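You operate a simulated robot arm through the tools that you are given. There is no shell and no other tool.

The job below is to be done with a simulated two-armed robot. You get a single attempt, and the scene is never put back.

TASK
Brush a strip of glue on the short pipe, then slide the yellow job card's foam sleeve over it.
Fine: open the glue tin and lay its lid on the parts cart; use the yellow brush marked glue and put it back; the sleeve slides along the pipe up to the flange. Set down upright: yellow brush. A coat counts when it lies all over at full strength: go over it till it gets no stronger.

It is judged by the outcome, as a careful person would: the job done as asked, and still so three seconds after it is handed in. It fails if anything else is knocked over, pushed out of place, dropped, spilled or broken. Lids that push on must go on centred and level and be pressed home; caps that screw on are set level and turned clockwise until they are tight.

THE ROBOT
Two 7-joint arms with fingered hands on one trunk that stands fixed in place. Base frame: the origin is at the foot of the trunk, x ahead of it, y to its left, z up. Lengths are in mm, angles in degrees, forces in N, time in s.
The left shoulder is at [70, 157, 1214], the right one opposite. With the tool pointing down near the work surface each hand reaches from about 280 to 900 mm from the base axis, measured 20 degrees to its own side. Payload 5 kg a hand.
Tool frame (each hand has its own): the origin (TCP) lies between the finger pads and is the grasp point; the fingertips stand 31 mm ahead of it; z points along the fingers, y is the line along which they close. The gripper opens to 156 mm; its body begins 88 mm behind the TCP. The gripper is a hand of 4 fingers: y runs from the thumb to the fingers, the wrist lies at [0, 0, -249] in the tool frame, and closing takes about 1.5 s.
Orientation is that of the tool frame in the base frame, as a unit quaternion [w, x, y, z]. With the fingers straight down and closing along the base's y, the tool's x points along the base's -x, its y along +y and its z along -z.

THE INTERFACE
- The arms move only by the tool arm_command. It takes "left_motion", "right_motion" or both (then of equal length, played together; a hand with none holds still); each is a list of rows, each an object of numbers (a shift or turn left out is 0, a gripper value left out holds the last): "tx", "ty", "tz": the shift along the base's x, y, z in units of 300 mm (1.0 is 300 mm); "rx", "ry", "rz": the turn, a rotation vector about the base's x, y, z in units of 60 degrees (1.0 is 60 degrees). In form: [{"tx": .., "ty": .., "tz": .., "rx": .., "ry": .., "rz": ..}, ...]. A call has 1 to 20 rows; each row is the pose to reach, as a shift and turn from the pose commanded when the call began. "left_hand" and "right_hand" are, for a hand that has rows, the finger opening in mm, from 0 to 156, set as the call begins (left out, the last holds). A call with a number of a shift or a turn outside -1 to 1 is refused whole. Rows are played at 5 a second. More than 50 mm and 8.6 degrees between two rows, or a gripper value outside its range, and nothing of the call is played. Where a pose cannot be reached the arm comes as near as it can. A force on the tool above 90 N (or 10 N above the force at the start of the call, whichever is more), or a blocked arm, ends the call early, and 0.2 s more pass. The fingers move at their own pace (about 108 mm/s each) and stop on an object; they squeeze with about 25 N. The grip force told is the motor's: it shows also when the fingers shut on nothing. Time passes only in rows, and 0.2 s behind the last, so rows that repeat a pose let the fingers close. The reply holds the time, the measured pose of the TCP, the force on the tool along the base axes, the opening and the grip force, in the units named above and with some noise, with the torque about the TCP (base axes, N m) and any sound that the robot's microphone picked up, and new pictures: "pictures" is both (left out), scene, wrist or none (wrist: the cameras of the hands that moved).
- Cameras (640 x 400 px; columns grow to the right, rows downward): "scene" is now at [126.6, -64.1, 1446.9]; the picture's right is [-0.66, -0.75, 0.00], its down [-0.41, 0.36, -0.84] and it looks along [0.63, -0.55, -0.55] (base axes); focal length 254 px, centre (320, 200). "left" rides on the left gripper at [-72, 2, -111] in its tool frame; the picture's right is [-0.02, -1.00, 0.00], its down [0.84, -0.02, -0.54] and it looks along [0.54, -0.01, 0.84] (tool axes); focal length 234 px, centre (320, 200). "right" rides on the right gripper at [72, 2, -111] in its tool frame; the picture's right is [-0.02, 1.00, 0.00], its down [-0.84, -0.02, -0.54] and it looks along [-0.54, -0.01, 0.84] (tool axes); focal length 234 px, centre (320, 200). There is no depth. A picture from a camera that has moved, and an enlarged one, comes with that camera's place and axes in the base frame and with its lens. The place of the scene camera against the robot may be out by one fixed shift of up to 12 mm in any direction.
- raise_lower(by): slides the trunk up (or, below 0, down) by that many mm; the arms and the scene camera ride with it, the base frame stays. It gives what a move gives, with no picture.
- set_fingers(finger1, finger2, finger3, thumb_bend, hand): sets how far each is bent, from 0 (flat) to 1 (curled in); at 0.3 the hand is open as for a grip, at 0.7 the pads meet at the TCP. One left out holds its place. A second passes; each finger stops where it meets its share of the squeeze, and holds until it gets a number again. A gripper value or a shape takes the hand back. It gives what a move gives, with no picture; readings hold the bend of each and the force on the fingers (four entries, about 0 where the hand has none), thumb and palm.
- grasp_type(shape, hand): the hand has 4 fingers and takes this shape, open, in about a second: jaw (thumb against the fingers, like two jaws); tri (thumb and two fingers); tip (a fingertip pinch); poke (one finger out to press); point (the index stretched); flat (the hand flat); cup (the hand cupped); fist (a fist). The gripper value then closes the fingers along that shape, each until it touches; the sizes above hold for jaw. It gives what a move gives, with no picture.
- aim_head(pan, tilt): turns the head with the scene camera to pan (to the left, within 86 degrees either way) and tilt (down, from -29 to 69), counted from straight ahead of the robot. It gives what a move gives, and a new picture of the scene camera.
- zoom(camera, box): a new picture of the part [left, top, right, bottom] of that camera's present view, enlarged. It takes no simulated time.
- hand_in(): hands the job in; it is judged then, once.

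Places have to be worked out from the pictures, the camera data and where the tool is seen. Open the grippers and draw the arms clear of the work before you hand the job in, unless the task says otherwise.

The tools are called after "Request:" by a JSON object that holds its "method" and its "body". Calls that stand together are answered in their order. arm_command: Moves the arms, as the interface text tells. Its arguments: {"type":"object","properties":{"left_motion":{"type":"array"},"left_hand":{"type":"number"},"right_motion":{"type":"array"},"right_hand":{"type":"number"},"pictures":{"type":"string","enum":["both","scene","wrist","none"]}},"required":[]} The other tools are called the same way: raise_lower (by) moves the trunk up or down; grasp_type (shape, hand) gives the hand a shape; set_fingers (finger1, finger2, finger3, thumb_bend, hand) moves the fingers one by one; aim_head (pan, tilt) turns the head that bears the scene camera; zoom (camera, box) takes an enlarged picture of a part of a camera's view; hand_in () hands the job in.

At the start:

```text
clock: 0.0
left_tool_pos: [572.9, -6.1, 1201.7]
left_tool_rot: [0.0, 0.0, 1.0, 0.0]
left_force: [0.3, -0.1, -0.2]
left_wrist_torque: [0.03, -0.01, 0.01]
left_opening: 155.9
left_grip_force: 0.0
left_shape: jaw
left_bend: [0.3, 0.3, 0.3, 0.3]
left_finger forces: [0.0, 0.0, 0.0, 0.0, 0.0, 0.1]
right_tool_pos: [346.6, -510.1, 1242.8]
right_tool_rot: [0.0, 0.0, 1.0, 0.0]
right_force: [0.3, 0.1, 0.8]
right_wrist_torque: [0.02, -0.04, 0.02]
right_opening: 155.6
right_grip_force: 0.1
right_shape: jaw
right_bend: [0.3, 0.3, 0.3, 0.3]
right_finger forces: [0.1, 0.0, 0.0, 0.0, 0.0, 0.1]
trunk travel left (down, up): [-600.0, 340.0]
head pan, tilt (commanded): [-41.1, 33.2]
```

scene: 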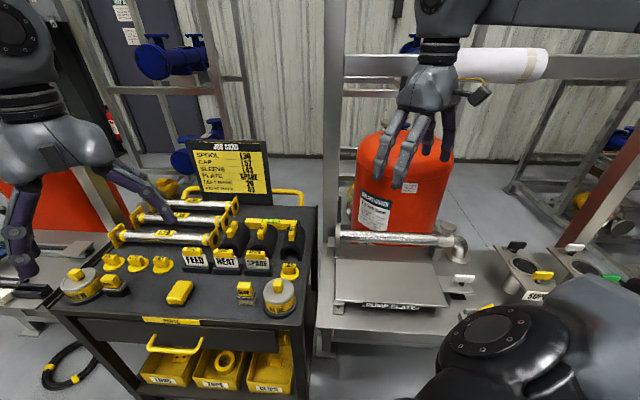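
right: 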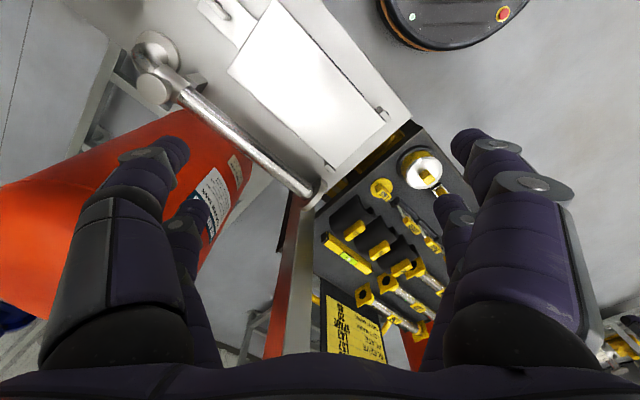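
left: 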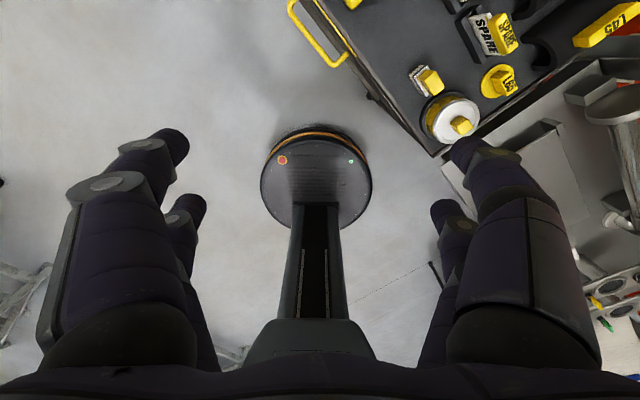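

I'll begin by looking closely at the scene: the job card, the cart items and the pipe.

Request:
{"method": "zoom", "body": {"camera": "scene", "box": [180, 130, 280, 200]}}

Request:
{"method": "zoom", "body": {"camera": "scene", "box": [50, 180, 330, 330]}}

Request:
{"method": "zoom", "body": {"camera": "scene", "box": [320, 180, 640, 340]}}

Request:
{"method": "zoom", "body": {"camera": "right", "box": [300, 120, 480, 380]}}

```text
5.71 times, centred on (230, 165) of scene
camera zoom: at [126.6, -64.1, 1446.9], right [-0.66, -0.75, 0.0], down [-0.41, 0.36, -0.84], along [0.63, -0.55, -0.55], focal length 1454 px, centre (834, 400)
```

zoom: 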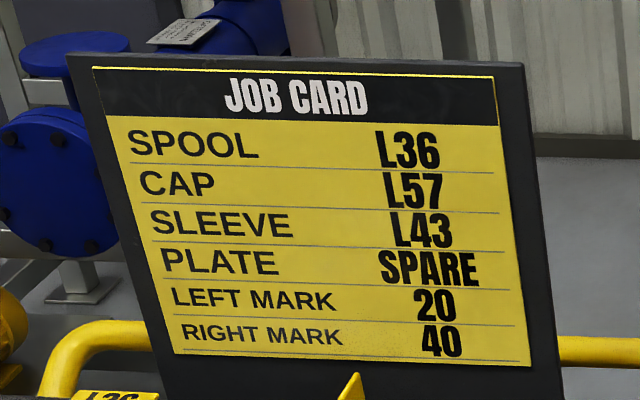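

```text
2.29 times, centred on (190, 255) of scene
camera zoom: at [126.6, -64.1, 1446.9], right [-0.66, -0.75, 0.0], down [-0.41, 0.36, -0.84], along [0.63, -0.55, -0.55], focal length 582 px, centre (617, 74)
```

zoom: 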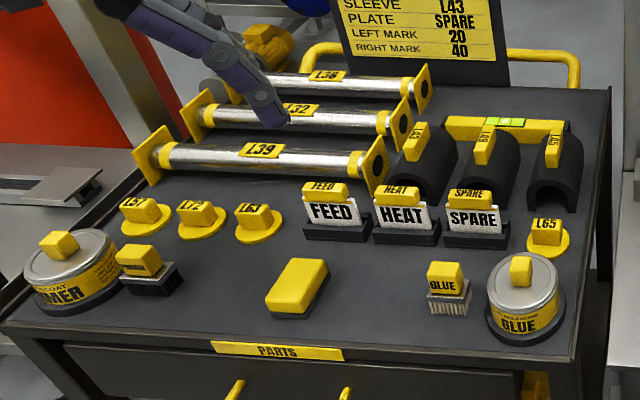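

```text
2.00 times, centred on (480, 260) of scene
camera zoom: at [126.6, -64.1, 1446.9], right [-0.66, -0.75, 0.0], down [-0.41, 0.36, -0.84], along [0.63, -0.55, -0.55], focal length 509 px, centre (0, 80)
```

zoom: 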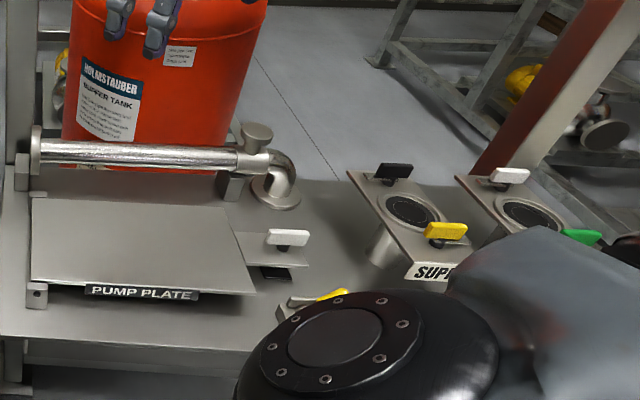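

```text
1.54 times, centred on (390, 250) of right
camera zoom: at [275.4, -508.9, 1355.0], right [0.02, 1.0, 0.0], down [0.84, -0.02, 0.54], along [0.54, -0.01, -0.84], focal length 360 px, centre (212, 123)
```

zoom: 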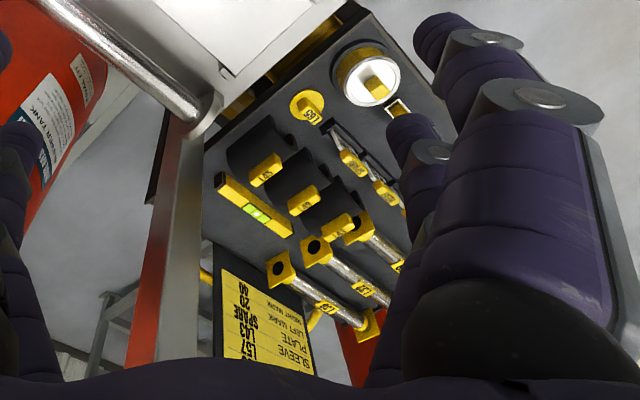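

The card says SLEEVE L43. I still have to find the short pipe, so I'll look around with the head.

Request:
{"method": "aim_head", "body": {"pan": 0, "tilt": 35}}

Request:
{"method": "aim_head", "body": {"pan": 45, "tilt": 35}}

Request:
{"method": "aim_head", "body": {"pan": -80, "tilt": 40}}

Request:
{"method": "aim_head", "body": {"pan": -25, "tilt": 50}}

```text
clock: 1.1
left_tool_pos: [572.1, -7.1, 1201.9]
left_tool_rot: [0.0, -0.001, 1.0, 0.0]
left_force: [-0.4, -0.5, 0.4]
left_wrist_torque: [-0.02, 0.0, -0.02]
left_opening: 155.8
left_grip_force: 0.0
left_shape: jaw
left_bend: [0.3, 0.3, 0.3, 0.3]
left_finger forces: [0.0, 0.0, 0.0, 0.0, 0.0, 0.1]
right_tool_pos: [346.5, -510.2, 1244.7]
right_tool_rot: [0.0, 0.0, 1.0, 0.0]
right_force: [-0.6, 0.9, -0.3]
right_wrist_torque: [0.0, 0.03, 0.0]
right_opening: 155.9
right_grip_force: 0.2
right_shape: jaw
right_bend: [0.3, 0.3, 0.3, 0.3]
right_finger forces: [0.1, 0.1, 0.1, 0.0, 0.0, 0.1]
trunk travel left (down, up): [-600.0, 340.0]
head pan, tilt (commanded): [0.0, 35.0]
camera scene: at [147.6, -5.7, 1444.1], right [0.0, -1.0, 0.0], down [-0.57, 0.0, -0.82], along [0.82, 0.0, -0.57], focal length 254 px, centre (320, 200)
```

scene: 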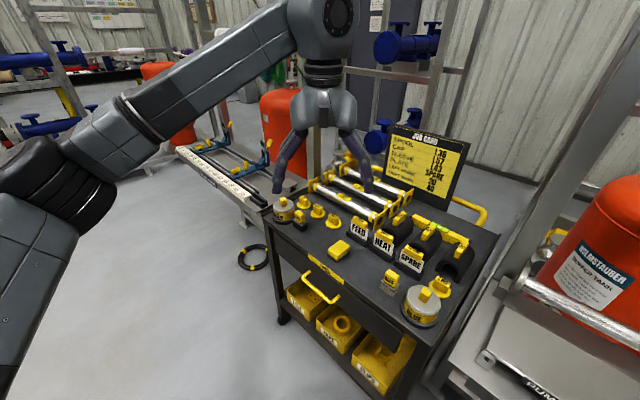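

```text
clock: 2.2
left_tool_pos: [573.3, -5.7, 1202.9]
left_tool_rot: [0.0, 0.0, 1.0, 0.0]
left_force: [0.7, -0.3, 0.2]
left_wrist_torque: [0.03, 0.02, 0.0]
left_opening: 156.1
left_grip_force: 0.1
left_shape: jaw
left_bend: [0.3, 0.3, 0.3, 0.3]
left_finger forces: [0.0, 0.0, 0.1, 0.0, 0.1, 0.0]
right_tool_pos: [346.3, -510.5, 1243.1]
right_tool_rot: [0.001, 0.0, 1.0, -0.001]
right_force: [-0.4, 0.0, 0.0]
right_wrist_torque: [0.0, 0.01, -0.01]
right_opening: 155.9
right_grip_force: 0.1
right_shape: jaw
right_bend: [0.3, 0.3, 0.3, 0.3]
right_finger forces: [0.0, 0.1, 0.0, 0.1, 0.0, 0.0]
trunk travel left (down, up): [-600.0, 340.0]
head pan, tilt (commanded): [45.0, 35.0]
camera scene: at [121.8, 56.6, 1444.1], right [0.71, -0.71, 0.0], down [-0.41, -0.41, -0.82], along [0.58, 0.58, -0.57], focal length 254 px, centre (320, 200)
```

scene: 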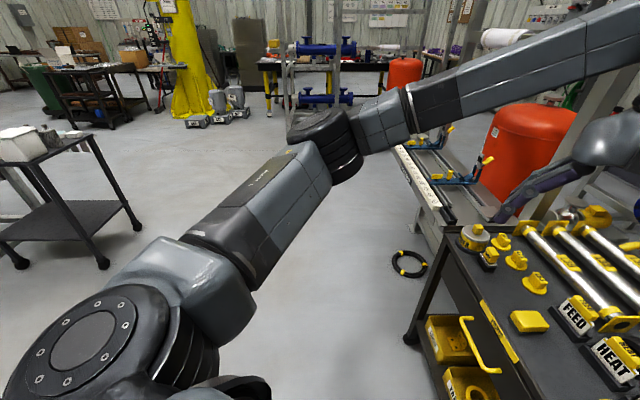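

```text
clock: 4.2
left_tool_pos: [571.6, -5.3, 1201.9]
left_tool_rot: [0.0, 0.001, 1.0, -0.001]
left_force: [-0.5, 0.5, 0.3]
left_wrist_torque: [0.02, 0.0, -0.02]
left_opening: 155.8
left_grip_force: 0.0
left_shape: jaw
left_bend: [0.3, 0.3, 0.3, 0.3]
left_finger forces: [0.0, 0.0, 0.0, 0.0, 0.0, 0.0]
right_tool_pos: [346.4, -511.3, 1244.8]
right_tool_rot: [0.001, 0.0, 1.0, 0.0]
right_force: [-1.1, -0.1, 0.3]
right_wrist_torque: [0.02, 0.02, 0.0]
right_opening: 155.8
right_grip_force: 0.1
right_shape: jaw
right_bend: [0.3, 0.3, 0.3, 0.3]
right_finger forces: [0.1, 0.0, 0.1, 0.0, 0.1, 0.0]
trunk travel left (down, up): [-600.0, 340.0]
head pan, tilt (commanded): [-80.0, 40.0]
camera scene: at [74.3, -89.3, 1436.5], right [-0.98, -0.17, 0.0], down [-0.11, 0.63, -0.77], along [0.13, -0.75, -0.64], focal length 254 px, centre (320, 200)
```

scene: 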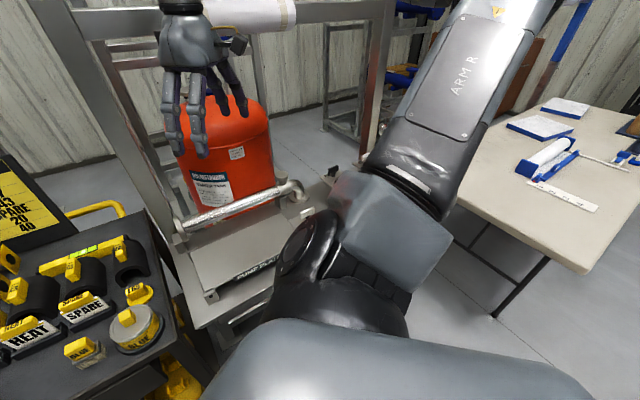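

```text
clock: 5.5
left_tool_pos: [571.0, -5.2, 1201.5]
left_tool_rot: [0.0, 0.0, 1.0, 0.001]
left_force: [0.0, -0.8, 0.6]
left_wrist_torque: [-0.01, 0.0, 0.01]
left_opening: 155.7
left_grip_force: 0.1
left_shape: jaw
left_bend: [0.3, 0.3, 0.3, 0.3]
left_finger forces: [0.1, 0.1, 0.1, 0.0, 0.0, 0.0]
right_tool_pos: [348.0, -512.1, 1243.7]
right_tool_rot: [-0.001, 0.0, 1.0, 0.0]
right_force: [-0.1, 0.7, 0.9]
right_wrist_torque: [-0.02, 0.0, 0.01]
right_opening: 156.0
right_grip_force: 0.1
right_shape: jaw
right_bend: [0.3, 0.3, 0.3, 0.3]
right_finger forces: [0.0, 0.1, 0.1, 0.0, 0.0, 0.0]
trunk travel left (down, up): [-600.0, 340.0]
head pan, tilt (commanded): [-25.0, 50.0]
camera scene: at [129.3, -38.2, 1422.4], right [-0.42, -0.91, 0.0], down [-0.69, 0.32, -0.64], along [0.58, -0.27, -0.77], focal length 254 px, centre (320, 200)
```

scene: 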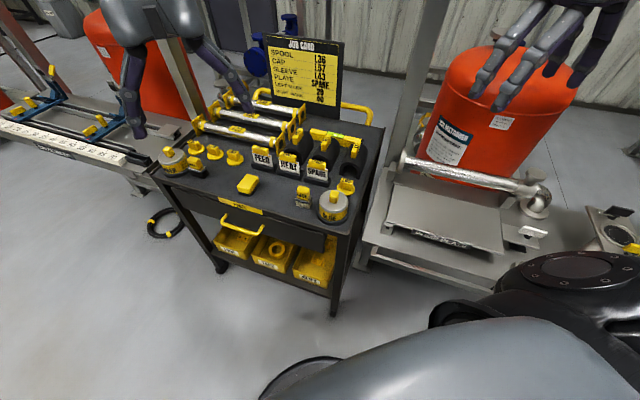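

The pipe by the pump plate may be the short pipe; I'll enlarge views of it and of the sleeves.

Request:
{"method": "zoom", "body": {"camera": "scene", "box": [370, 130, 570, 260]}}

Request:
{"method": "zoom", "body": {"camera": "scene", "box": [150, 80, 390, 230]}}

Request:
{"method": "zoom", "body": {"camera": "scene", "box": [270, 120, 370, 220]}}

Request:
{"method": "zoom", "body": {"camera": "scene", "box": [0, 60, 180, 180]}}

Request:
{"method": "zoom", "body": {"camera": "right", "box": [100, 0, 420, 220]}}

```text
3.08 times, centred on (470, 195) of scene
camera zoom: at [129.3, -38.2, 1422.4], right [-0.42, -0.91, 0.0], down [-0.69, 0.32, -0.64], along [0.58, -0.27, -0.77], focal length 783 px, centre (-142, 215)
```

zoom: 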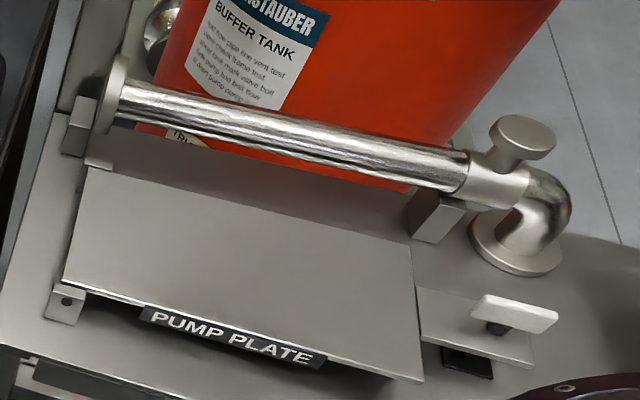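

```text
2.67 times, centred on (270, 155) of scene
camera zoom: at [129.3, -38.2, 1422.4], right [-0.42, -0.91, 0.0], down [-0.69, 0.32, -0.64], along [0.58, -0.27, -0.77], focal length 679 px, centre (453, 320)
```

zoom: 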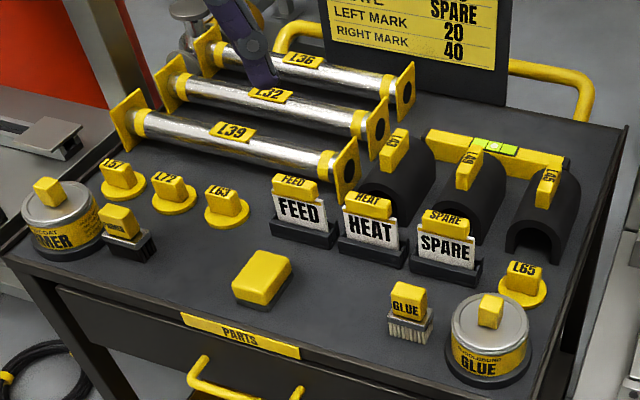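

```text
4.00 times, centred on (320, 170) of scene
camera zoom: at [129.3, -38.2, 1422.4], right [-0.42, -0.91, 0.0], down [-0.69, 0.32, -0.64], along [0.58, -0.27, -0.77], focal length 1018 px, centre (320, 320)
```

zoom: 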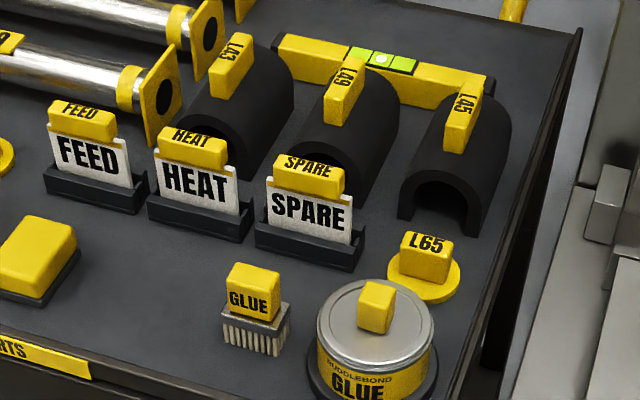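

```text
3.33 times, centred on (90, 120) of scene
camera zoom: at [129.3, -38.2, 1422.4], right [-0.42, -0.91, 0.0], down [-0.69, 0.32, -0.64], along [0.58, -0.27, -0.77], focal length 848 px, centre (1087, 467)
```

zoom: 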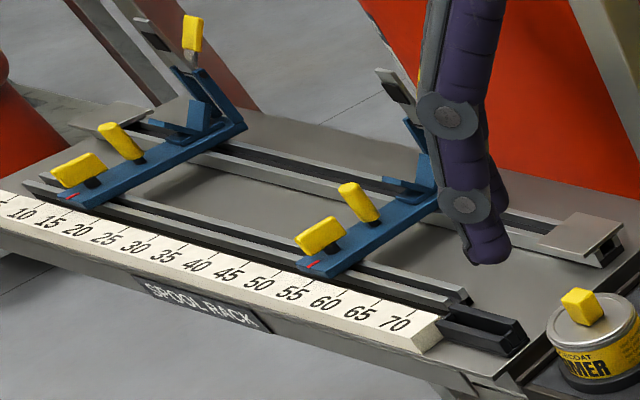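

```text
1.82 times, centred on (260, 110) of right
camera zoom: at [275.4, -509.0, 1354.9], right [0.02, 1.0, 0.0], down [0.84, -0.02, 0.54], along [0.54, -0.01, -0.84], focal length 426 px, centre (429, 364)
```

zoom: 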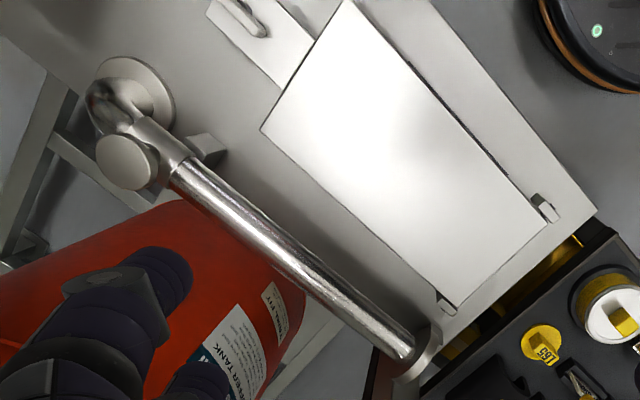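

The short pipe runs diagonally along the pump skid, with its flange end near the cart, around [553,-518,900], and its elbow end around [337,-752,900]. The L43 sleeve is the left one of three. I'll bring the right hand's camera over the glue side of the cart, staying high, for a closer look.

Request:
{"method": "arm_command", "body": {"right_motion": [{"tx": 0.018, "ty": 0.1, "tz": -0.06}, {"tx": 0.036, "ty": 0.2, "tz": -0.12}, {"tx": 0.054, "ty": 0.3, "tz": -0.18}, {"tx": 0.072, "ty": 0.4, "tz": -0.24}, {"tx": 0.09, "ty": 0.5, "tz": -0.3}, {"tx": 0.108, "ty": 0.6, "tz": -0.36}, {"tx": 0.126, "ty": 0.7, "tz": -0.42}, {"tx": 0.145, "ty": 0.8, "tz": -0.477}, {"tx": 0.145, "ty": 0.8, "tz": -0.477}], "pictures": "both"}}

```text
clock: 7.5
left_tool_pos: [571.3, -7.5, 1202.7]
left_tool_rot: [0.0, 0.0, 1.0, 0.0]
left_force: [1.4, 0.0, -0.2]
left_wrist_torque: [0.0, 0.0, 0.01]
left_opening: 156.0
left_grip_force: 0.1
left_shape: jaw
left_bend: [0.3, 0.3, 0.3, 0.3]
left_finger forces: [0.0, 0.0, 0.0, 0.0, 0.1, 0.1]
right_tool_pos: [387.4, -271.1, 1100.6]
right_tool_rot: [0.0, 0.0, 1.0, 0.0]
right_force: [0.0, -0.2, 0.2]
right_wrist_torque: [0.03, 0.01, -0.01]
right_opening: 156.1
right_grip_force: 0.0
right_shape: jaw
right_bend: [0.3, 0.3, 0.3, 0.3]
right_finger forces: [0.0, 0.0, 0.0, 0.0, 0.1, 0.1]
trunk travel left (down, up): [-600.0, 340.0]
head pan, tilt (commanded): [-25.0, 50.0]
camera scene: at [128.4, -38.6, 1422.4], right [-0.42, -0.91, 0.0], down [-0.69, 0.32, -0.64], along [0.58, -0.27, -0.77], focal length 254 px, centre (320, 200)
camera right: at [316.0, -269.8, 1211.6], right [0.02, 1.0, 0.0], down [0.84, -0.02, 0.55], along [0.54, -0.01, -0.84], focal length 234 px, centre (320, 200)
```

scene: 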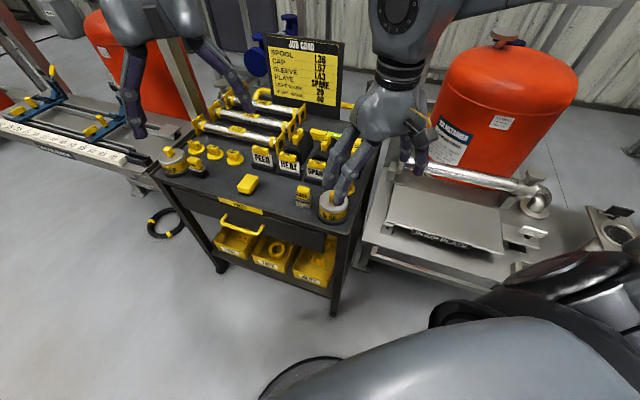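
right: 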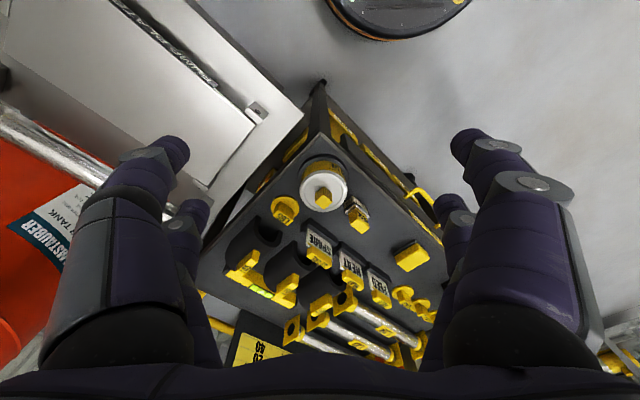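

The glue tin, brush, sleeves and level are visible from the hand camera. I'll enlarge them.

Request:
{"method": "zoom", "body": {"camera": "right", "box": [220, 130, 440, 290]}}

Request:
{"method": "zoom", "body": {"camera": "right", "box": [200, 190, 330, 330]}}

Request:
{"method": "zoom", "body": {"camera": "right", "box": [280, 140, 390, 230]}}

```text
2.50 times, centred on (330, 210) of right
camera zoom: at [316.0, -269.8, 1211.6], right [0.02, 1.0, 0.0], down [0.84, -0.02, 0.55], along [0.54, -0.01, -0.84], focal length 585 px, centre (295, 175)
```

zoom: 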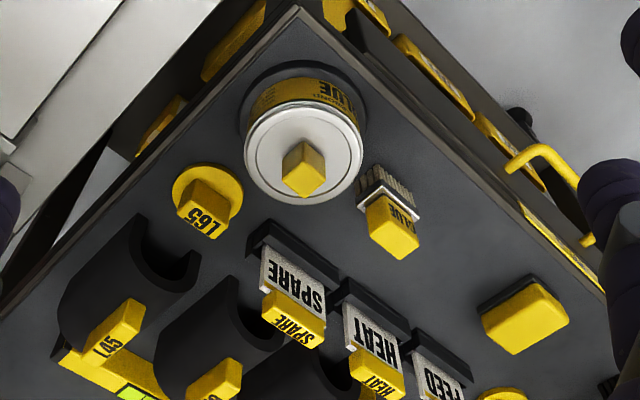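

```text
2.86 times, centred on (265, 260) of right
camera zoom: at [316.0, -269.8, 1211.6], right [0.02, 1.0, 0.0], down [0.84, -0.02, 0.55], along [0.54, -0.01, -0.84], focal length 669 px, centre (477, 29)
```

zoom: 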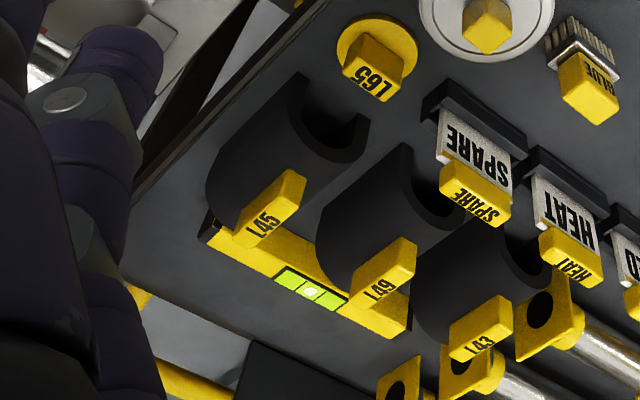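

```text
4.44 times, centred on (335, 185) of right
camera zoom: at [316.0, -269.8, 1211.6], right [0.02, 1.0, 0.0], down [0.84, -0.02, 0.55], along [0.54, -0.01, -0.84], focal length 1041 px, centre (253, 267)
```

zoom: 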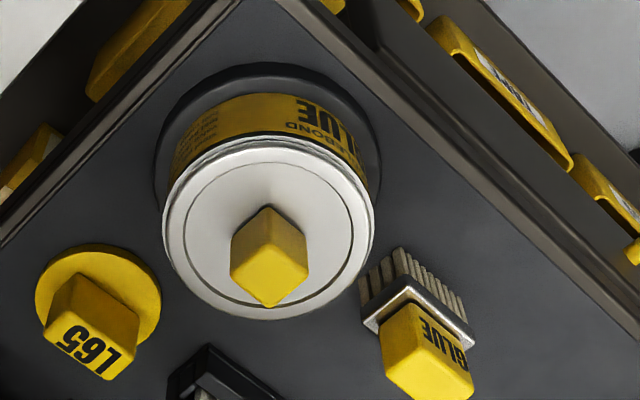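

L43 is confirmed as the sleeve nearest the spools, and the cart axes lie about 45° to the base. Next I take the right hand's camera above the pipe to inspect it.

Request:
{"method": "arm_command", "body": {"right_motion": [{"tx": -0.02, "ty": -0.12, "tz": 0.03}, {"tx": -0.04, "ty": -0.24, "tz": 0.06}, {"tx": -0.06, "ty": -0.36, "tz": 0.09}, {"tx": -0.08, "ty": -0.48, "tz": 0.1}, {"tx": -0.1, "ty": -0.6, "tz": 0.1}, {"tx": -0.12, "ty": -0.72, "tz": 0.1}, {"tx": -0.14, "ty": -0.84, "tz": 0.08}, {"tx": -0.16, "ty": -0.96, "tz": 0.05}], "pictures": "none"}}

Request:
{"method": "arm_command", "body": {"right_motion": [{"tx": -0.03, "ty": -0.1, "tz": -0.02}, {"tx": -0.06, "ty": -0.2, "tz": -0.05}, {"tx": -0.06, "ty": -0.2, "tz": -0.05}], "pictures": "both"}}

```text
clock: 9.3
left_tool_pos: [572.2, -6.8, 1203.1]
left_tool_rot: [0.0, 0.0, 1.0, 0.001]
left_force: [-0.7, 0.8, 0.4]
left_wrist_torque: [0.0, -0.01, 0.0]
left_opening: 156.0
left_grip_force: 0.0
left_shape: jaw
left_bend: [0.3, 0.3, 0.3, 0.3]
left_finger forces: [0.0, 0.1, 0.0, 0.1, 0.0, 0.0]
right_tool_pos: [340.8, -559.5, 1113.7]
right_tool_rot: [0.0, 0.0, 1.0, 0.001]
right_force: [-0.6, -0.1, -0.5]
right_wrist_torque: [0.04, 0.0, 0.02]
right_opening: 156.0
right_grip_force: 0.1
right_shape: jaw
right_bend: [0.3, 0.3, 0.3, 0.3]
right_finger forces: [0.0, 0.1, 0.0, 0.0, 0.0, 0.0]
trunk travel left (down, up): [-600.0, 340.0]
head pan, tilt (commanded): [-25.0, 50.0]
```

```text
clock: 10.1
left_tool_pos: [572.7, -5.7, 1201.9]
left_tool_rot: [0.0, -0.001, 1.0, -0.001]
left_force: [-0.1, 0.0, -0.9]
left_wrist_torque: [-0.04, -0.01, -0.01]
left_opening: 155.8
left_grip_force: 0.1
left_shape: jaw
left_bend: [0.3, 0.3, 0.3, 0.3]
left_finger forces: [0.1, 0.0, 0.1, 0.0, 0.0, 0.1]
right_tool_pos: [329.4, -620.7, 1101.3]
right_tool_rot: [0.001, 0.0, 1.0, -0.001]
right_force: [0.2, 0.3, -0.1]
right_wrist_torque: [-0.03, 0.03, 0.0]
right_opening: 155.6
right_grip_force: 0.1
right_shape: jaw
right_bend: [0.3, 0.3, 0.3, 0.3]
right_finger forces: [0.1, 0.1, 0.1, 0.0, 0.1, 0.0]
trunk travel left (down, up): [-600.0, 340.0]
head pan, tilt (commanded): [-25.0, 50.0]
camera scene: at [129.4, -36.7, 1422.4], right [-0.42, -0.91, 0.0], down [-0.69, 0.32, -0.64], along [0.58, -0.27, -0.77], focal length 254 px, centre (320, 200)
camera right: at [256.8, -618.1, 1212.4], right [0.02, 1.0, 0.0], down [0.84, -0.02, 0.54], along [0.54, -0.01, -0.84], focal length 234 px, centre (320, 200)
```

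scene: 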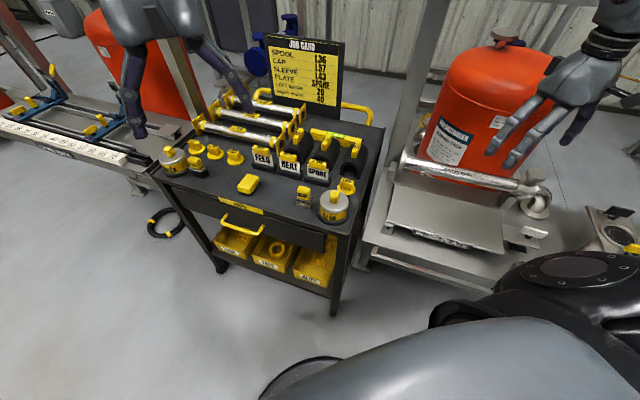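
right: 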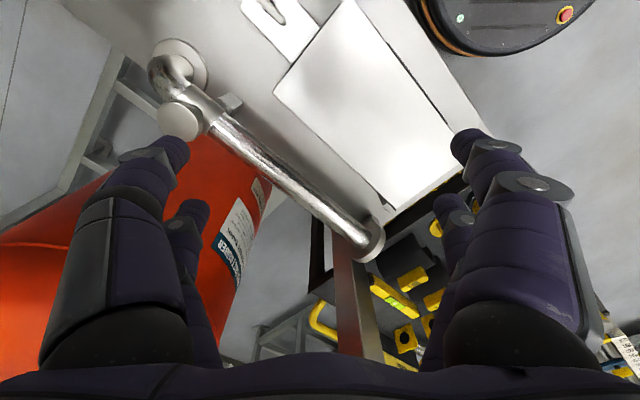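

Request:
{"method": "zoom", "body": {"camera": "right", "box": [140, 80, 400, 270]}}

Request:
{"method": "zoom", "body": {"camera": "scene", "box": [390, 140, 560, 230]}}

```text
2.11 times, centred on (270, 175) of right
camera zoom: at [256.8, -618.1, 1212.4], right [0.02, 1.0, 0.0], down [0.84, -0.02, 0.54], along [0.54, -0.01, -0.84], focal length 493 px, centre (425, 253)
```

zoom: 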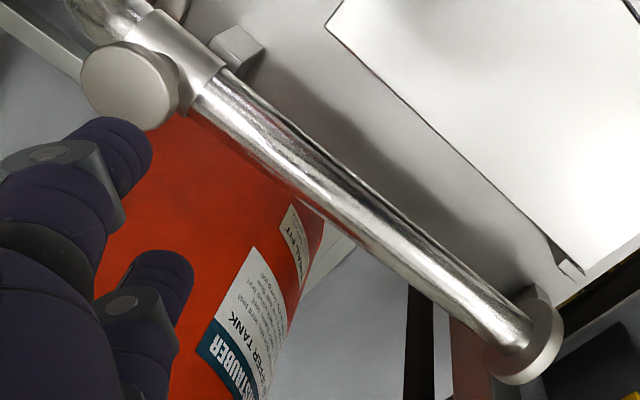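

```text
3.76 times, centred on (475, 185) of scene
camera zoom: at [129.4, -36.7, 1422.4], right [-0.42, -0.91, 0.0], down [-0.69, 0.32, -0.64], along [0.58, -0.27, -0.77], focal length 958 px, centre (-264, 256)
```

zoom: 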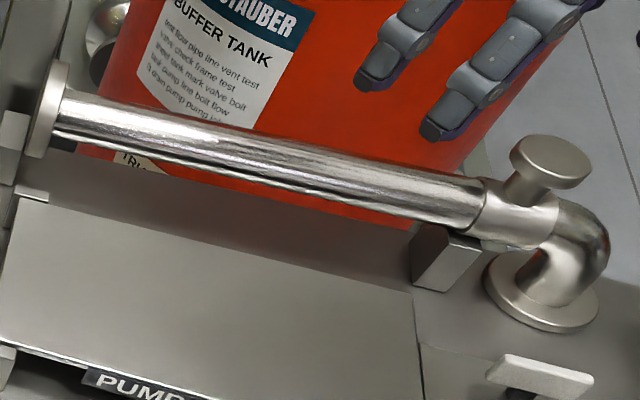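

The pipe looks to be about 40 mm thick, with its axis at 45° from the collar (about [339,-762]) to the flange (about [554,-548]), centreline z about 880. I'll return the right hand to the glue tin, turn it -45° to match the cart and narrow the fingers.

Request:
{"method": "arm_command", "body": {"right_motion": [{"tx": 0.044, "ty": 0.107, "rz": -0.083}, {"tx": 0.088, "ty": 0.213, "rz": -0.167}, {"tx": 0.133, "ty": 0.32, "rz": -0.25}, {"tx": 0.177, "ty": 0.427, "rz": -0.333}, {"tx": 0.222, "ty": 0.533, "rz": -0.417}, {"tx": 0.267, "ty": 0.64, "rz": -0.5}, {"tx": 0.311, "ty": 0.747, "rz": -0.583}, {"tx": 0.355, "ty": 0.853, "rz": -0.667}, {"tx": 0.4, "ty": 0.96, "rz": -0.75}, {"tx": 0.4, "ty": 0.96, "rz": -0.75}], "right_hand": 60, "pictures": "both"}}

```text
clock: 12.3
left_tool_pos: [571.3, -7.2, 1203.6]
left_tool_rot: [0.0, 0.0, 1.0, 0.0]
left_force: [0.2, 0.4, 0.2]
left_wrist_torque: [-0.03, 0.01, 0.03]
left_opening: 156.0
left_grip_force: 0.1
left_shape: jaw
left_bend: [0.3, 0.3, 0.3, 0.3]
left_finger forces: [0.0, 0.1, 0.1, 0.0, 0.0, 0.0]
right_tool_pos: [446.0, -332.5, 1102.4]
right_tool_rot: [0.001, 0.383, 0.924, 0.0]
right_force: [-0.4, -0.5, -0.5]
right_wrist_torque: [0.0, 0.01, 0.01]
right_opening: 60.3
right_grip_force: 0.1
right_shape: jaw
right_bend: [0.73, 0.73, 0.73, 0.7]
right_finger forces: [0.0, 0.1, 0.0, 0.1, 0.0, 0.0]
trunk travel left (down, up): [-600.0, 340.0]
head pan, tilt (commanded): [-25.0, 50.0]
camera scene: at [128.5, -38.7, 1422.4], right [-0.42, -0.91, 0.0], down [-0.69, 0.32, -0.64], along [0.58, -0.27, -0.77], focal length 254 px, centre (320, 200)
camera right: at [397.5, -279.1, 1212.5], right [0.72, 0.69, 0.0], down [0.58, -0.61, 0.54], along [0.38, -0.39, -0.84], focal length 234 px, centre (320, 200)
```

scene: 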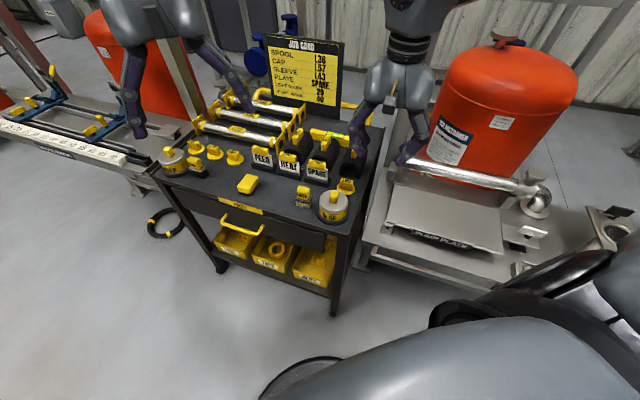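
right: 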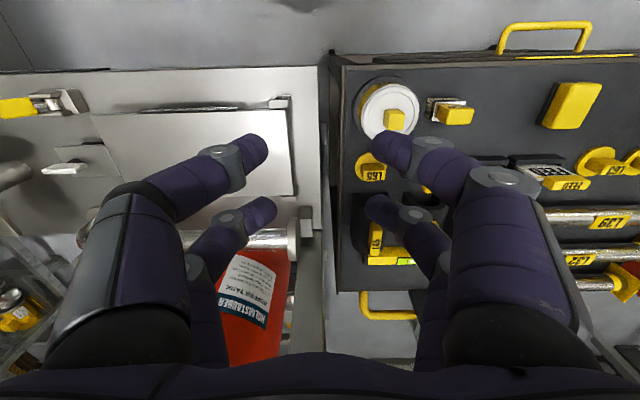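

The jaw shape has two finger pairs about 44 mm apart along the tool's x, which could straddle a small handle. I'll check what the "tip" pinch looks like.

Request:
{"method": "grasp_type", "body": {"hand": "right", "shape": "tip"}}

Request:
{"method": "zoom", "body": {"camera": "right", "box": [0, 0, 640, 400]}}

Request:
{"method": "zoom", "body": {"camera": "scene", "box": [330, 40, 450, 200]}}

```text
clock: 13.2
left_tool_pos: [572.6, -6.3, 1201.5]
left_tool_rot: [0.0, -0.001, 1.0, 0.0]
left_force: [0.3, 0.7, 0.4]
left_wrist_torque: [0.0, -0.01, 0.01]
left_opening: 155.9
left_grip_force: 0.0
left_shape: jaw
left_bend: [0.3, 0.3, 0.3, 0.3]
left_finger forces: [0.0, 0.0, 0.0, 0.0, 0.0, 0.0]
right_tool_pos: [446.0, -330.9, 1101.2]
right_tool_rot: [-0.001, 0.383, 0.924, 0.0]
right_force: [1.5, -0.3, -0.8]
right_wrist_torque: [-0.03, -0.01, -0.04]
right_opening: 156.2
right_grip_force: 0.0
right_shape: tip
right_bend: [0.3, 0.3, 0.3, 0.3]
right_finger forces: [0.1, 0.0, 0.0, 0.1, 0.0, 0.1]
trunk travel left (down, up): [-600.0, 340.0]
head pan, tilt (commanded): [-25.0, 50.0]
```

```text
1.00 times, centred on (320, 200) of right (not enlarged: the box is as wide or as high as the picture)
camera zoom: at [398.1, -278.7, 1212.3], right [0.72, 0.69, 0.0], down [0.58, -0.61, 0.54], along [0.38, -0.39, -0.84], focal length 234 px, centre (320, 200)
```

zoom: 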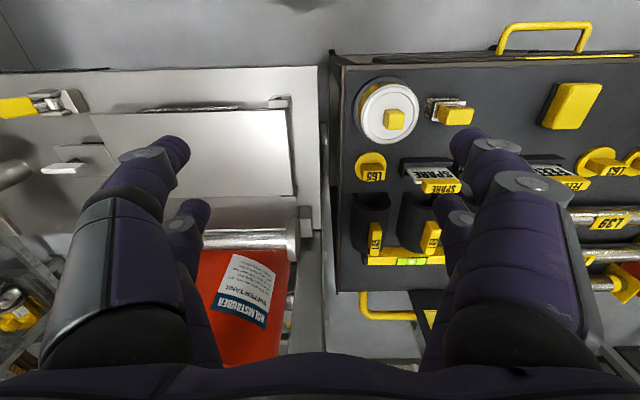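

```text
2.50 times, centred on (390, 120) of scene
camera zoom: at [129.5, -37.8, 1422.3], right [-0.42, -0.91, 0.0], down [-0.69, 0.32, -0.64], along [0.58, -0.27, -0.77], focal length 636 px, centre (145, 400)
```

zoom: 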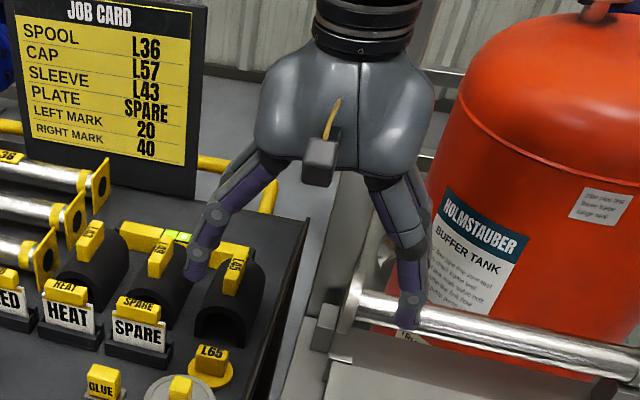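

I'll measure the tin and brush from this pose with an enlarged picture.

Request:
{"method": "zoom", "body": {"camera": "right", "box": [340, 60, 480, 150]}}

Request:
{"method": "zoom", "body": {"camera": "right", "box": [330, 130, 490, 280]}}

```text
4.44 times, centred on (410, 105) of right
camera zoom: at [398.1, -278.7, 1212.3], right [0.72, 0.69, 0.0], down [0.58, -0.61, 0.54], along [0.38, -0.39, -0.84], focal length 1041 px, centre (-80, 622)
```

zoom: 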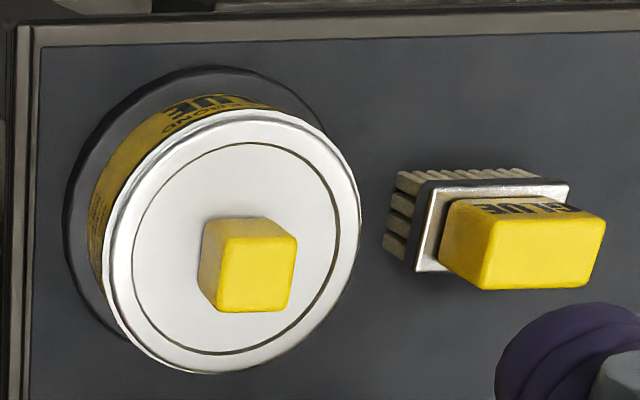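

```text
2.67 times, centred on (410, 205) of right
camera zoom: at [398.1, -278.7, 1212.3], right [0.72, 0.69, 0.0], down [0.58, -0.61, 0.54], along [0.38, -0.39, -0.84], focal length 624 px, centre (80, 187)
```

zoom: 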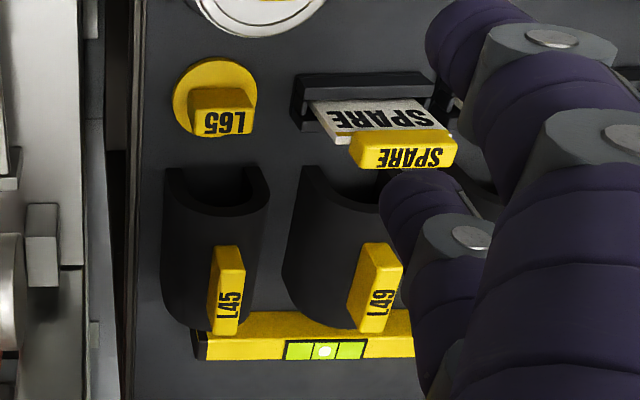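

I judge the lid centre to be about [531,-267,850], with its 20 mm handle on top. I'll bring the hand over it with the fingers at 60 mm and look again.

Request:
{"method": "arm_command", "body": {"right_motion": [{"tx": 0.047, "ty": 0.036, "tz": -0.078}, {"tx": 0.094, "ty": 0.071, "tz": -0.157}, {"tx": 0.142, "ty": 0.107, "tz": -0.235}, {"tx": 0.189, "ty": 0.142, "tz": -0.313}, {"tx": 0.236, "ty": 0.178, "tz": -0.39}, {"tx": 0.283, "ty": 0.213, "tz": -0.45}, {"tx": 0.283, "ty": 0.213, "tz": -0.47}, {"tx": 0.283, "ty": 0.213, "tz": -0.47}], "right_hand": 60, "pictures": "both"}}

Request:
{"method": "zoom", "body": {"camera": "scene", "box": [270, 110, 400, 240]}}

```text
clock: 15.0
left_tool_pos: [571.7, -6.2, 1202.4]
left_tool_rot: [0.0, 0.001, 1.0, 0.0]
left_force: [1.7, -0.8, -0.1]
left_wrist_torque: [-0.01, -0.01, 0.04]
left_opening: 155.7
left_grip_force: 0.1
left_shape: jaw
left_bend: [0.3, 0.3, 0.3, 0.3]
left_finger forces: [0.0, 0.1, 0.0, 0.0, 0.0, 0.1]
right_tool_pos: [530.2, -269.0, 959.8]
right_tool_rot: [0.0, 0.382, 0.924, 0.0]
right_force: [0.7, 0.0, -0.5]
right_wrist_torque: [0.01, -0.04, 0.01]
right_opening: 60.7
right_grip_force: 0.0
right_shape: tip
right_bend: [0.73, 0.73, 0.73, 0.7]
right_finger forces: [0.1, 0.0, 0.0, 0.0, 0.1, 0.0]
trunk travel left (down, up): [-600.0, 340.0]
head pan, tilt (commanded): [-25.0, 50.0]
camera scene: at [129.2, -37.9, 1422.4], right [-0.42, -0.91, 0.0], down [-0.69, 0.32, -0.64], along [0.58, -0.27, -0.77], focal length 254 px, centre (320, 200)
camera right: at [481.3, -216.3, 1070.0], right [0.72, 0.69, 0.0], down [0.58, -0.61, 0.54], along [0.38, -0.39, -0.84], focal length 234 px, centre (320, 200)
```

scene: 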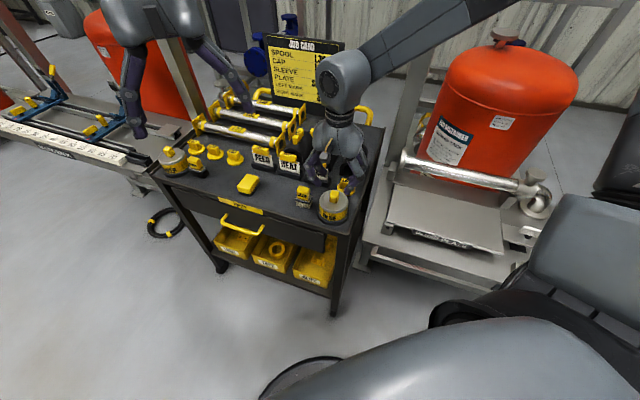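
right: 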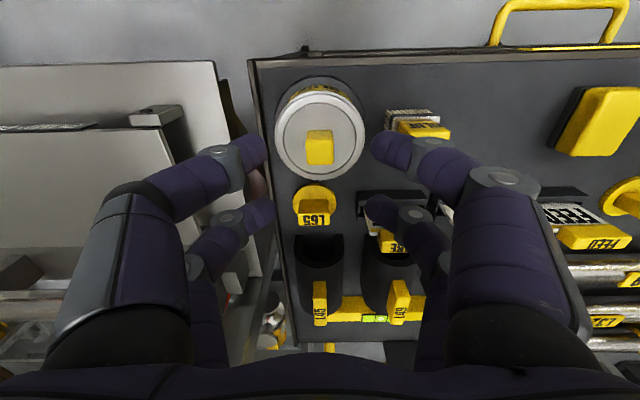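

```text
3.08 times, centred on (335, 175) of scene
camera zoom: at [129.2, -37.9, 1422.4], right [-0.42, -0.91, 0.0], down [-0.69, 0.32, -0.64], along [0.58, -0.27, -0.77], focal length 783 px, centre (274, 277)
```

zoom: 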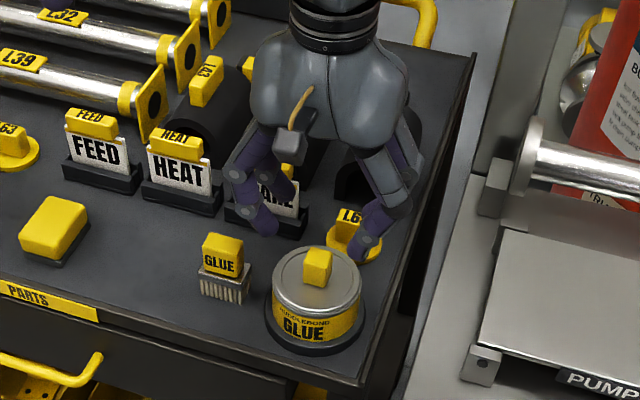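

The handle lies nearly under the TCP. I'll enlarge the picture to measure its height.

Request:
{"method": "zoom", "body": {"camera": "right", "box": [250, 70, 450, 200]}}

Request:
{"method": "aim_head", "body": {"pan": -31, "tilt": 50}}

```text
3.08 times, centred on (350, 135) of right
camera zoom: at [481.3, -216.3, 1070.0], right [0.72, 0.69, 0.0], down [0.58, -0.61, 0.54], along [0.38, -0.39, -0.84], focal length 720 px, centre (228, 400)
```

zoom: 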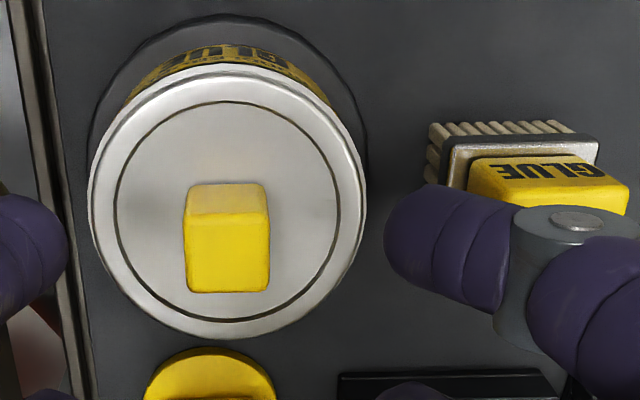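

```text
clock: 15.7
left_tool_pos: [571.4, -5.2, 1203.3]
left_tool_rot: [0.0, 0.0, 1.0, 0.0]
left_force: [0.9, 0.3, 0.2]
left_wrist_torque: [0.03, -0.04, -0.02]
left_opening: 155.7
left_grip_force: 0.1
left_shape: jaw
left_bend: [0.3, 0.3, 0.3, 0.3]
left_finger forces: [0.1, 0.0, 0.1, 0.0, 0.0, 0.1]
right_tool_pos: [531.0, -269.3, 958.3]
right_tool_rot: [-0.001, 0.383, 0.924, 0.0]
right_force: [0.1, -0.3, -0.8]
right_wrist_torque: [-0.01, 0.0, -0.02]
right_opening: 60.5
right_grip_force: 0.0
right_shape: tip
right_bend: [0.73, 0.73, 0.73, 0.7]
right_finger forces: [0.0, 0.0, 0.0, 0.0, 0.0, 0.0]
trunk travel left (down, up): [-600.0, 340.0]
head pan, tilt (commanded): [-31.0, 50.0]
camera scene: at [125.8, -45.0, 1422.3], right [-0.51, -0.86, 0.0], down [-0.66, 0.39, -0.64], along [0.55, -0.33, -0.77], focal length 254 px, centre (320, 200)
```

scene: 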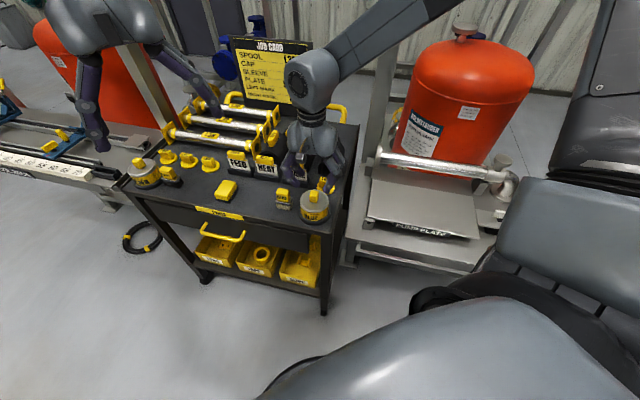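

The lid centre works out as [533,-270,850], with the handle 21 mm square and about 23 mm tall. Before gripping, I'll close the pinch in free air to see how the fingertips meet.

Request:
{"method": "arm_command", "body": {"right_motion": [{"tz": 0.0}, {"tz": 0.0}, {"tz": 0.0}, {"tz": 0.0}], "right_hand": 20, "pictures": "wrist"}}

Request:
{"method": "zoom", "body": {"camera": "scene", "box": [250, 80, 370, 230]}}

```text
clock: 16.7
left_tool_pos: [572.7, -5.0, 1201.5]
left_tool_rot: [0.0, 0.0, 1.0, 0.0]
left_force: [-0.4, 0.3, 0.1]
left_wrist_torque: [-0.04, 0.03, 0.0]
left_opening: 155.8
left_grip_force: 0.1
left_shape: jaw
left_bend: [0.3, 0.3, 0.3, 0.3]
left_finger forces: [0.0, 0.0, 0.1, 0.0, 0.0, 0.0]
right_tool_pos: [529.8, -268.3, 959.1]
right_tool_rot: [0.0, 0.382, 0.924, 0.0]
right_force: [-0.4, -0.4, 0.0]
right_wrist_torque: [0.03, 0.03, -0.03]
right_opening: 20.4
right_grip_force: 0.1
right_shape: tip
right_bend: [0.72, 0.72, 0.72, 0.7]
right_finger forces: [0.0, 0.0, 0.0, 0.0, 0.0, 0.0]
trunk travel left (down, up): [-600.0, 340.0]
head pan, tilt (commanded): [-31.0, 50.0]
camera right: at [481.3, -216.4, 1070.1], right [0.72, 0.69, 0.0], down [0.58, -0.61, 0.54], along [0.38, -0.39, -0.84], focal length 234 px, centre (320, 200)
```

right: 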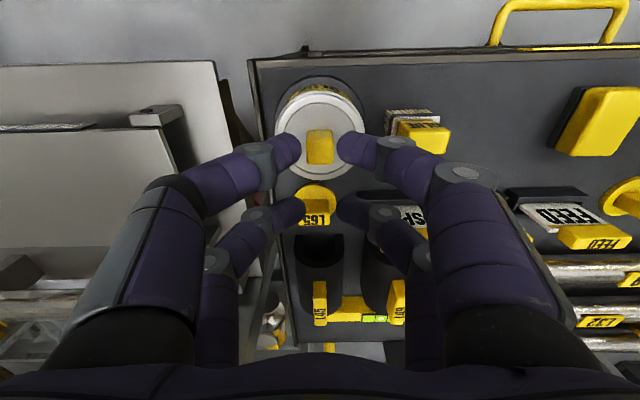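

```text
2.67 times, centred on (310, 155) of scene
camera zoom: at [125.6, -45.1, 1422.3], right [-0.52, -0.86, 0.0], down [-0.66, 0.39, -0.64], along [0.55, -0.33, -0.77], focal length 679 px, centre (347, 320)
```

zoom: 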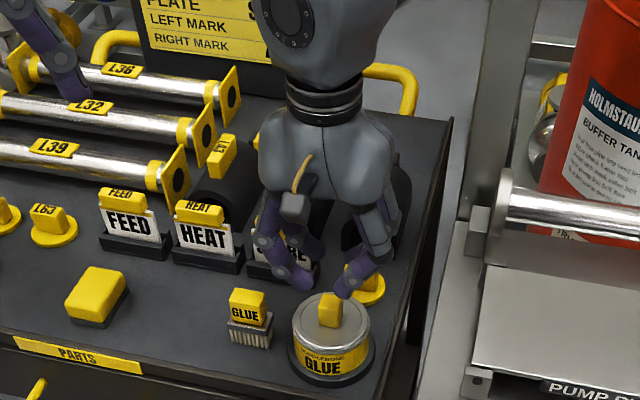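

All four digits close as two pairs about 42 mm apart. I'll check whether "tri" brings them closer together.

Request:
{"method": "grasp_type", "body": {"hand": "right", "shape": "tri"}}

Request:
{"method": "arm_command", "body": {"right_motion": [{"tz": 0.0}, {"tz": 0.0}, {"tz": 0.0}, {"tz": 0.0}, {"tz": 0.0}, {"tz": 0.0}], "right_hand": 20, "pictures": "wrist"}}

Request:
{"method": "zoom", "body": {"camera": "scene", "box": [250, 80, 370, 230]}}

```text
clock: 17.6
left_tool_pos: [572.1, -6.0, 1202.3]
left_tool_rot: [0.0, -0.001, 1.0, 0.0]
left_force: [0.4, -0.1, -0.1]
left_wrist_torque: [-0.04, 0.01, 0.0]
left_opening: 155.6
left_grip_force: 0.1
left_shape: jaw
left_bend: [0.3, 0.3, 0.3, 0.3]
left_finger forces: [0.0, 0.0, 0.0, 0.1, 0.1, 0.1]
right_tool_pos: [530.7, -269.3, 958.4]
right_tool_rot: [0.001, 0.383, 0.924, 0.0]
right_force: [-0.1, 0.3, -0.1]
right_wrist_torque: [0.01, -0.03, -0.01]
right_opening: 155.8
right_grip_force: 0.0
right_shape: tri
right_bend: [0.3, 0.3, 0.3, 0.3]
right_finger forces: [0.1, 0.0, 0.0, 0.0, 0.0, 0.0]
trunk travel left (down, up): [-600.0, 340.0]
head pan, tilt (commanded): [-31.0, 50.0]
```

```text
clock: 19.0
left_tool_pos: [572.4, -5.7, 1203.7]
left_tool_rot: [0.0, 0.0, 1.0, 0.0]
left_force: [0.0, -0.1, 0.6]
left_wrist_torque: [0.01, -0.01, 0.03]
left_opening: 156.0
left_grip_force: 0.0
left_shape: jaw
left_bend: [0.3, 0.3, 0.3, 0.3]
left_finger forces: [0.1, 0.0, 0.0, 0.0, 0.0, 0.0]
right_tool_pos: [529.4, -269.1, 959.0]
right_tool_rot: [0.0, 0.382, 0.924, 0.0]
right_force: [0.4, -0.8, -0.8]
right_wrist_torque: [0.0, 0.03, -0.01]
right_opening: 20.6
right_grip_force: 0.0
right_shape: tri
right_bend: [0.72, 0.72, 0.72, 0.7]
right_finger forces: [0.1, 0.0, 0.0, 0.1, 0.1, 0.0]
trunk travel left (down, up): [-600.0, 340.0]
head pan, tilt (commanded): [-31.0, 50.0]
camera right: at [481.3, -216.4, 1070.1], right [0.72, 0.69, 0.0], down [0.58, -0.61, 0.54], along [0.38, -0.39, -0.84], focal length 234 px, centre (320, 200)
```

right: 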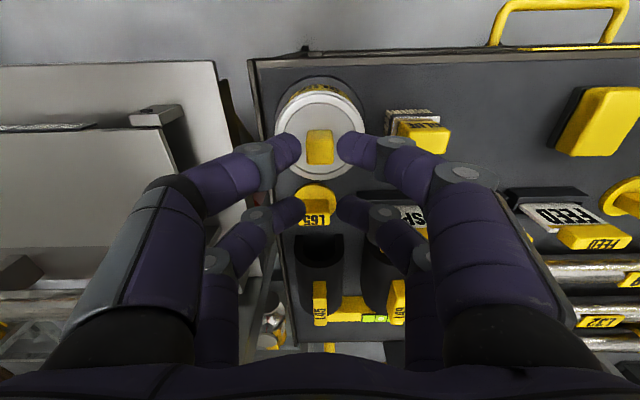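

```text
2.67 times, centred on (310, 155) of scene
camera zoom: at [125.6, -45.1, 1422.4], right [-0.52, -0.86, 0.0], down [-0.66, 0.39, -0.64], along [0.55, -0.33, -0.77], focal length 679 px, centre (347, 320)
```

zoom: 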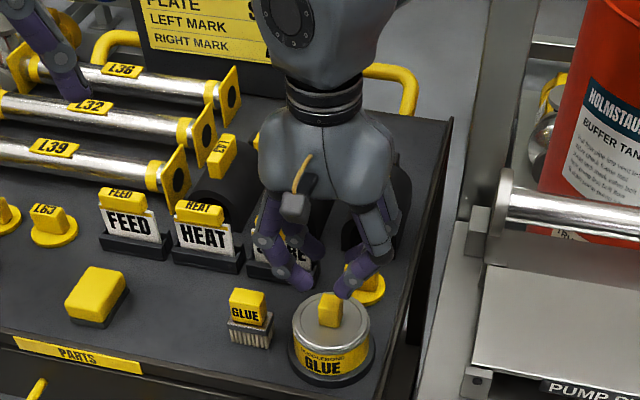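

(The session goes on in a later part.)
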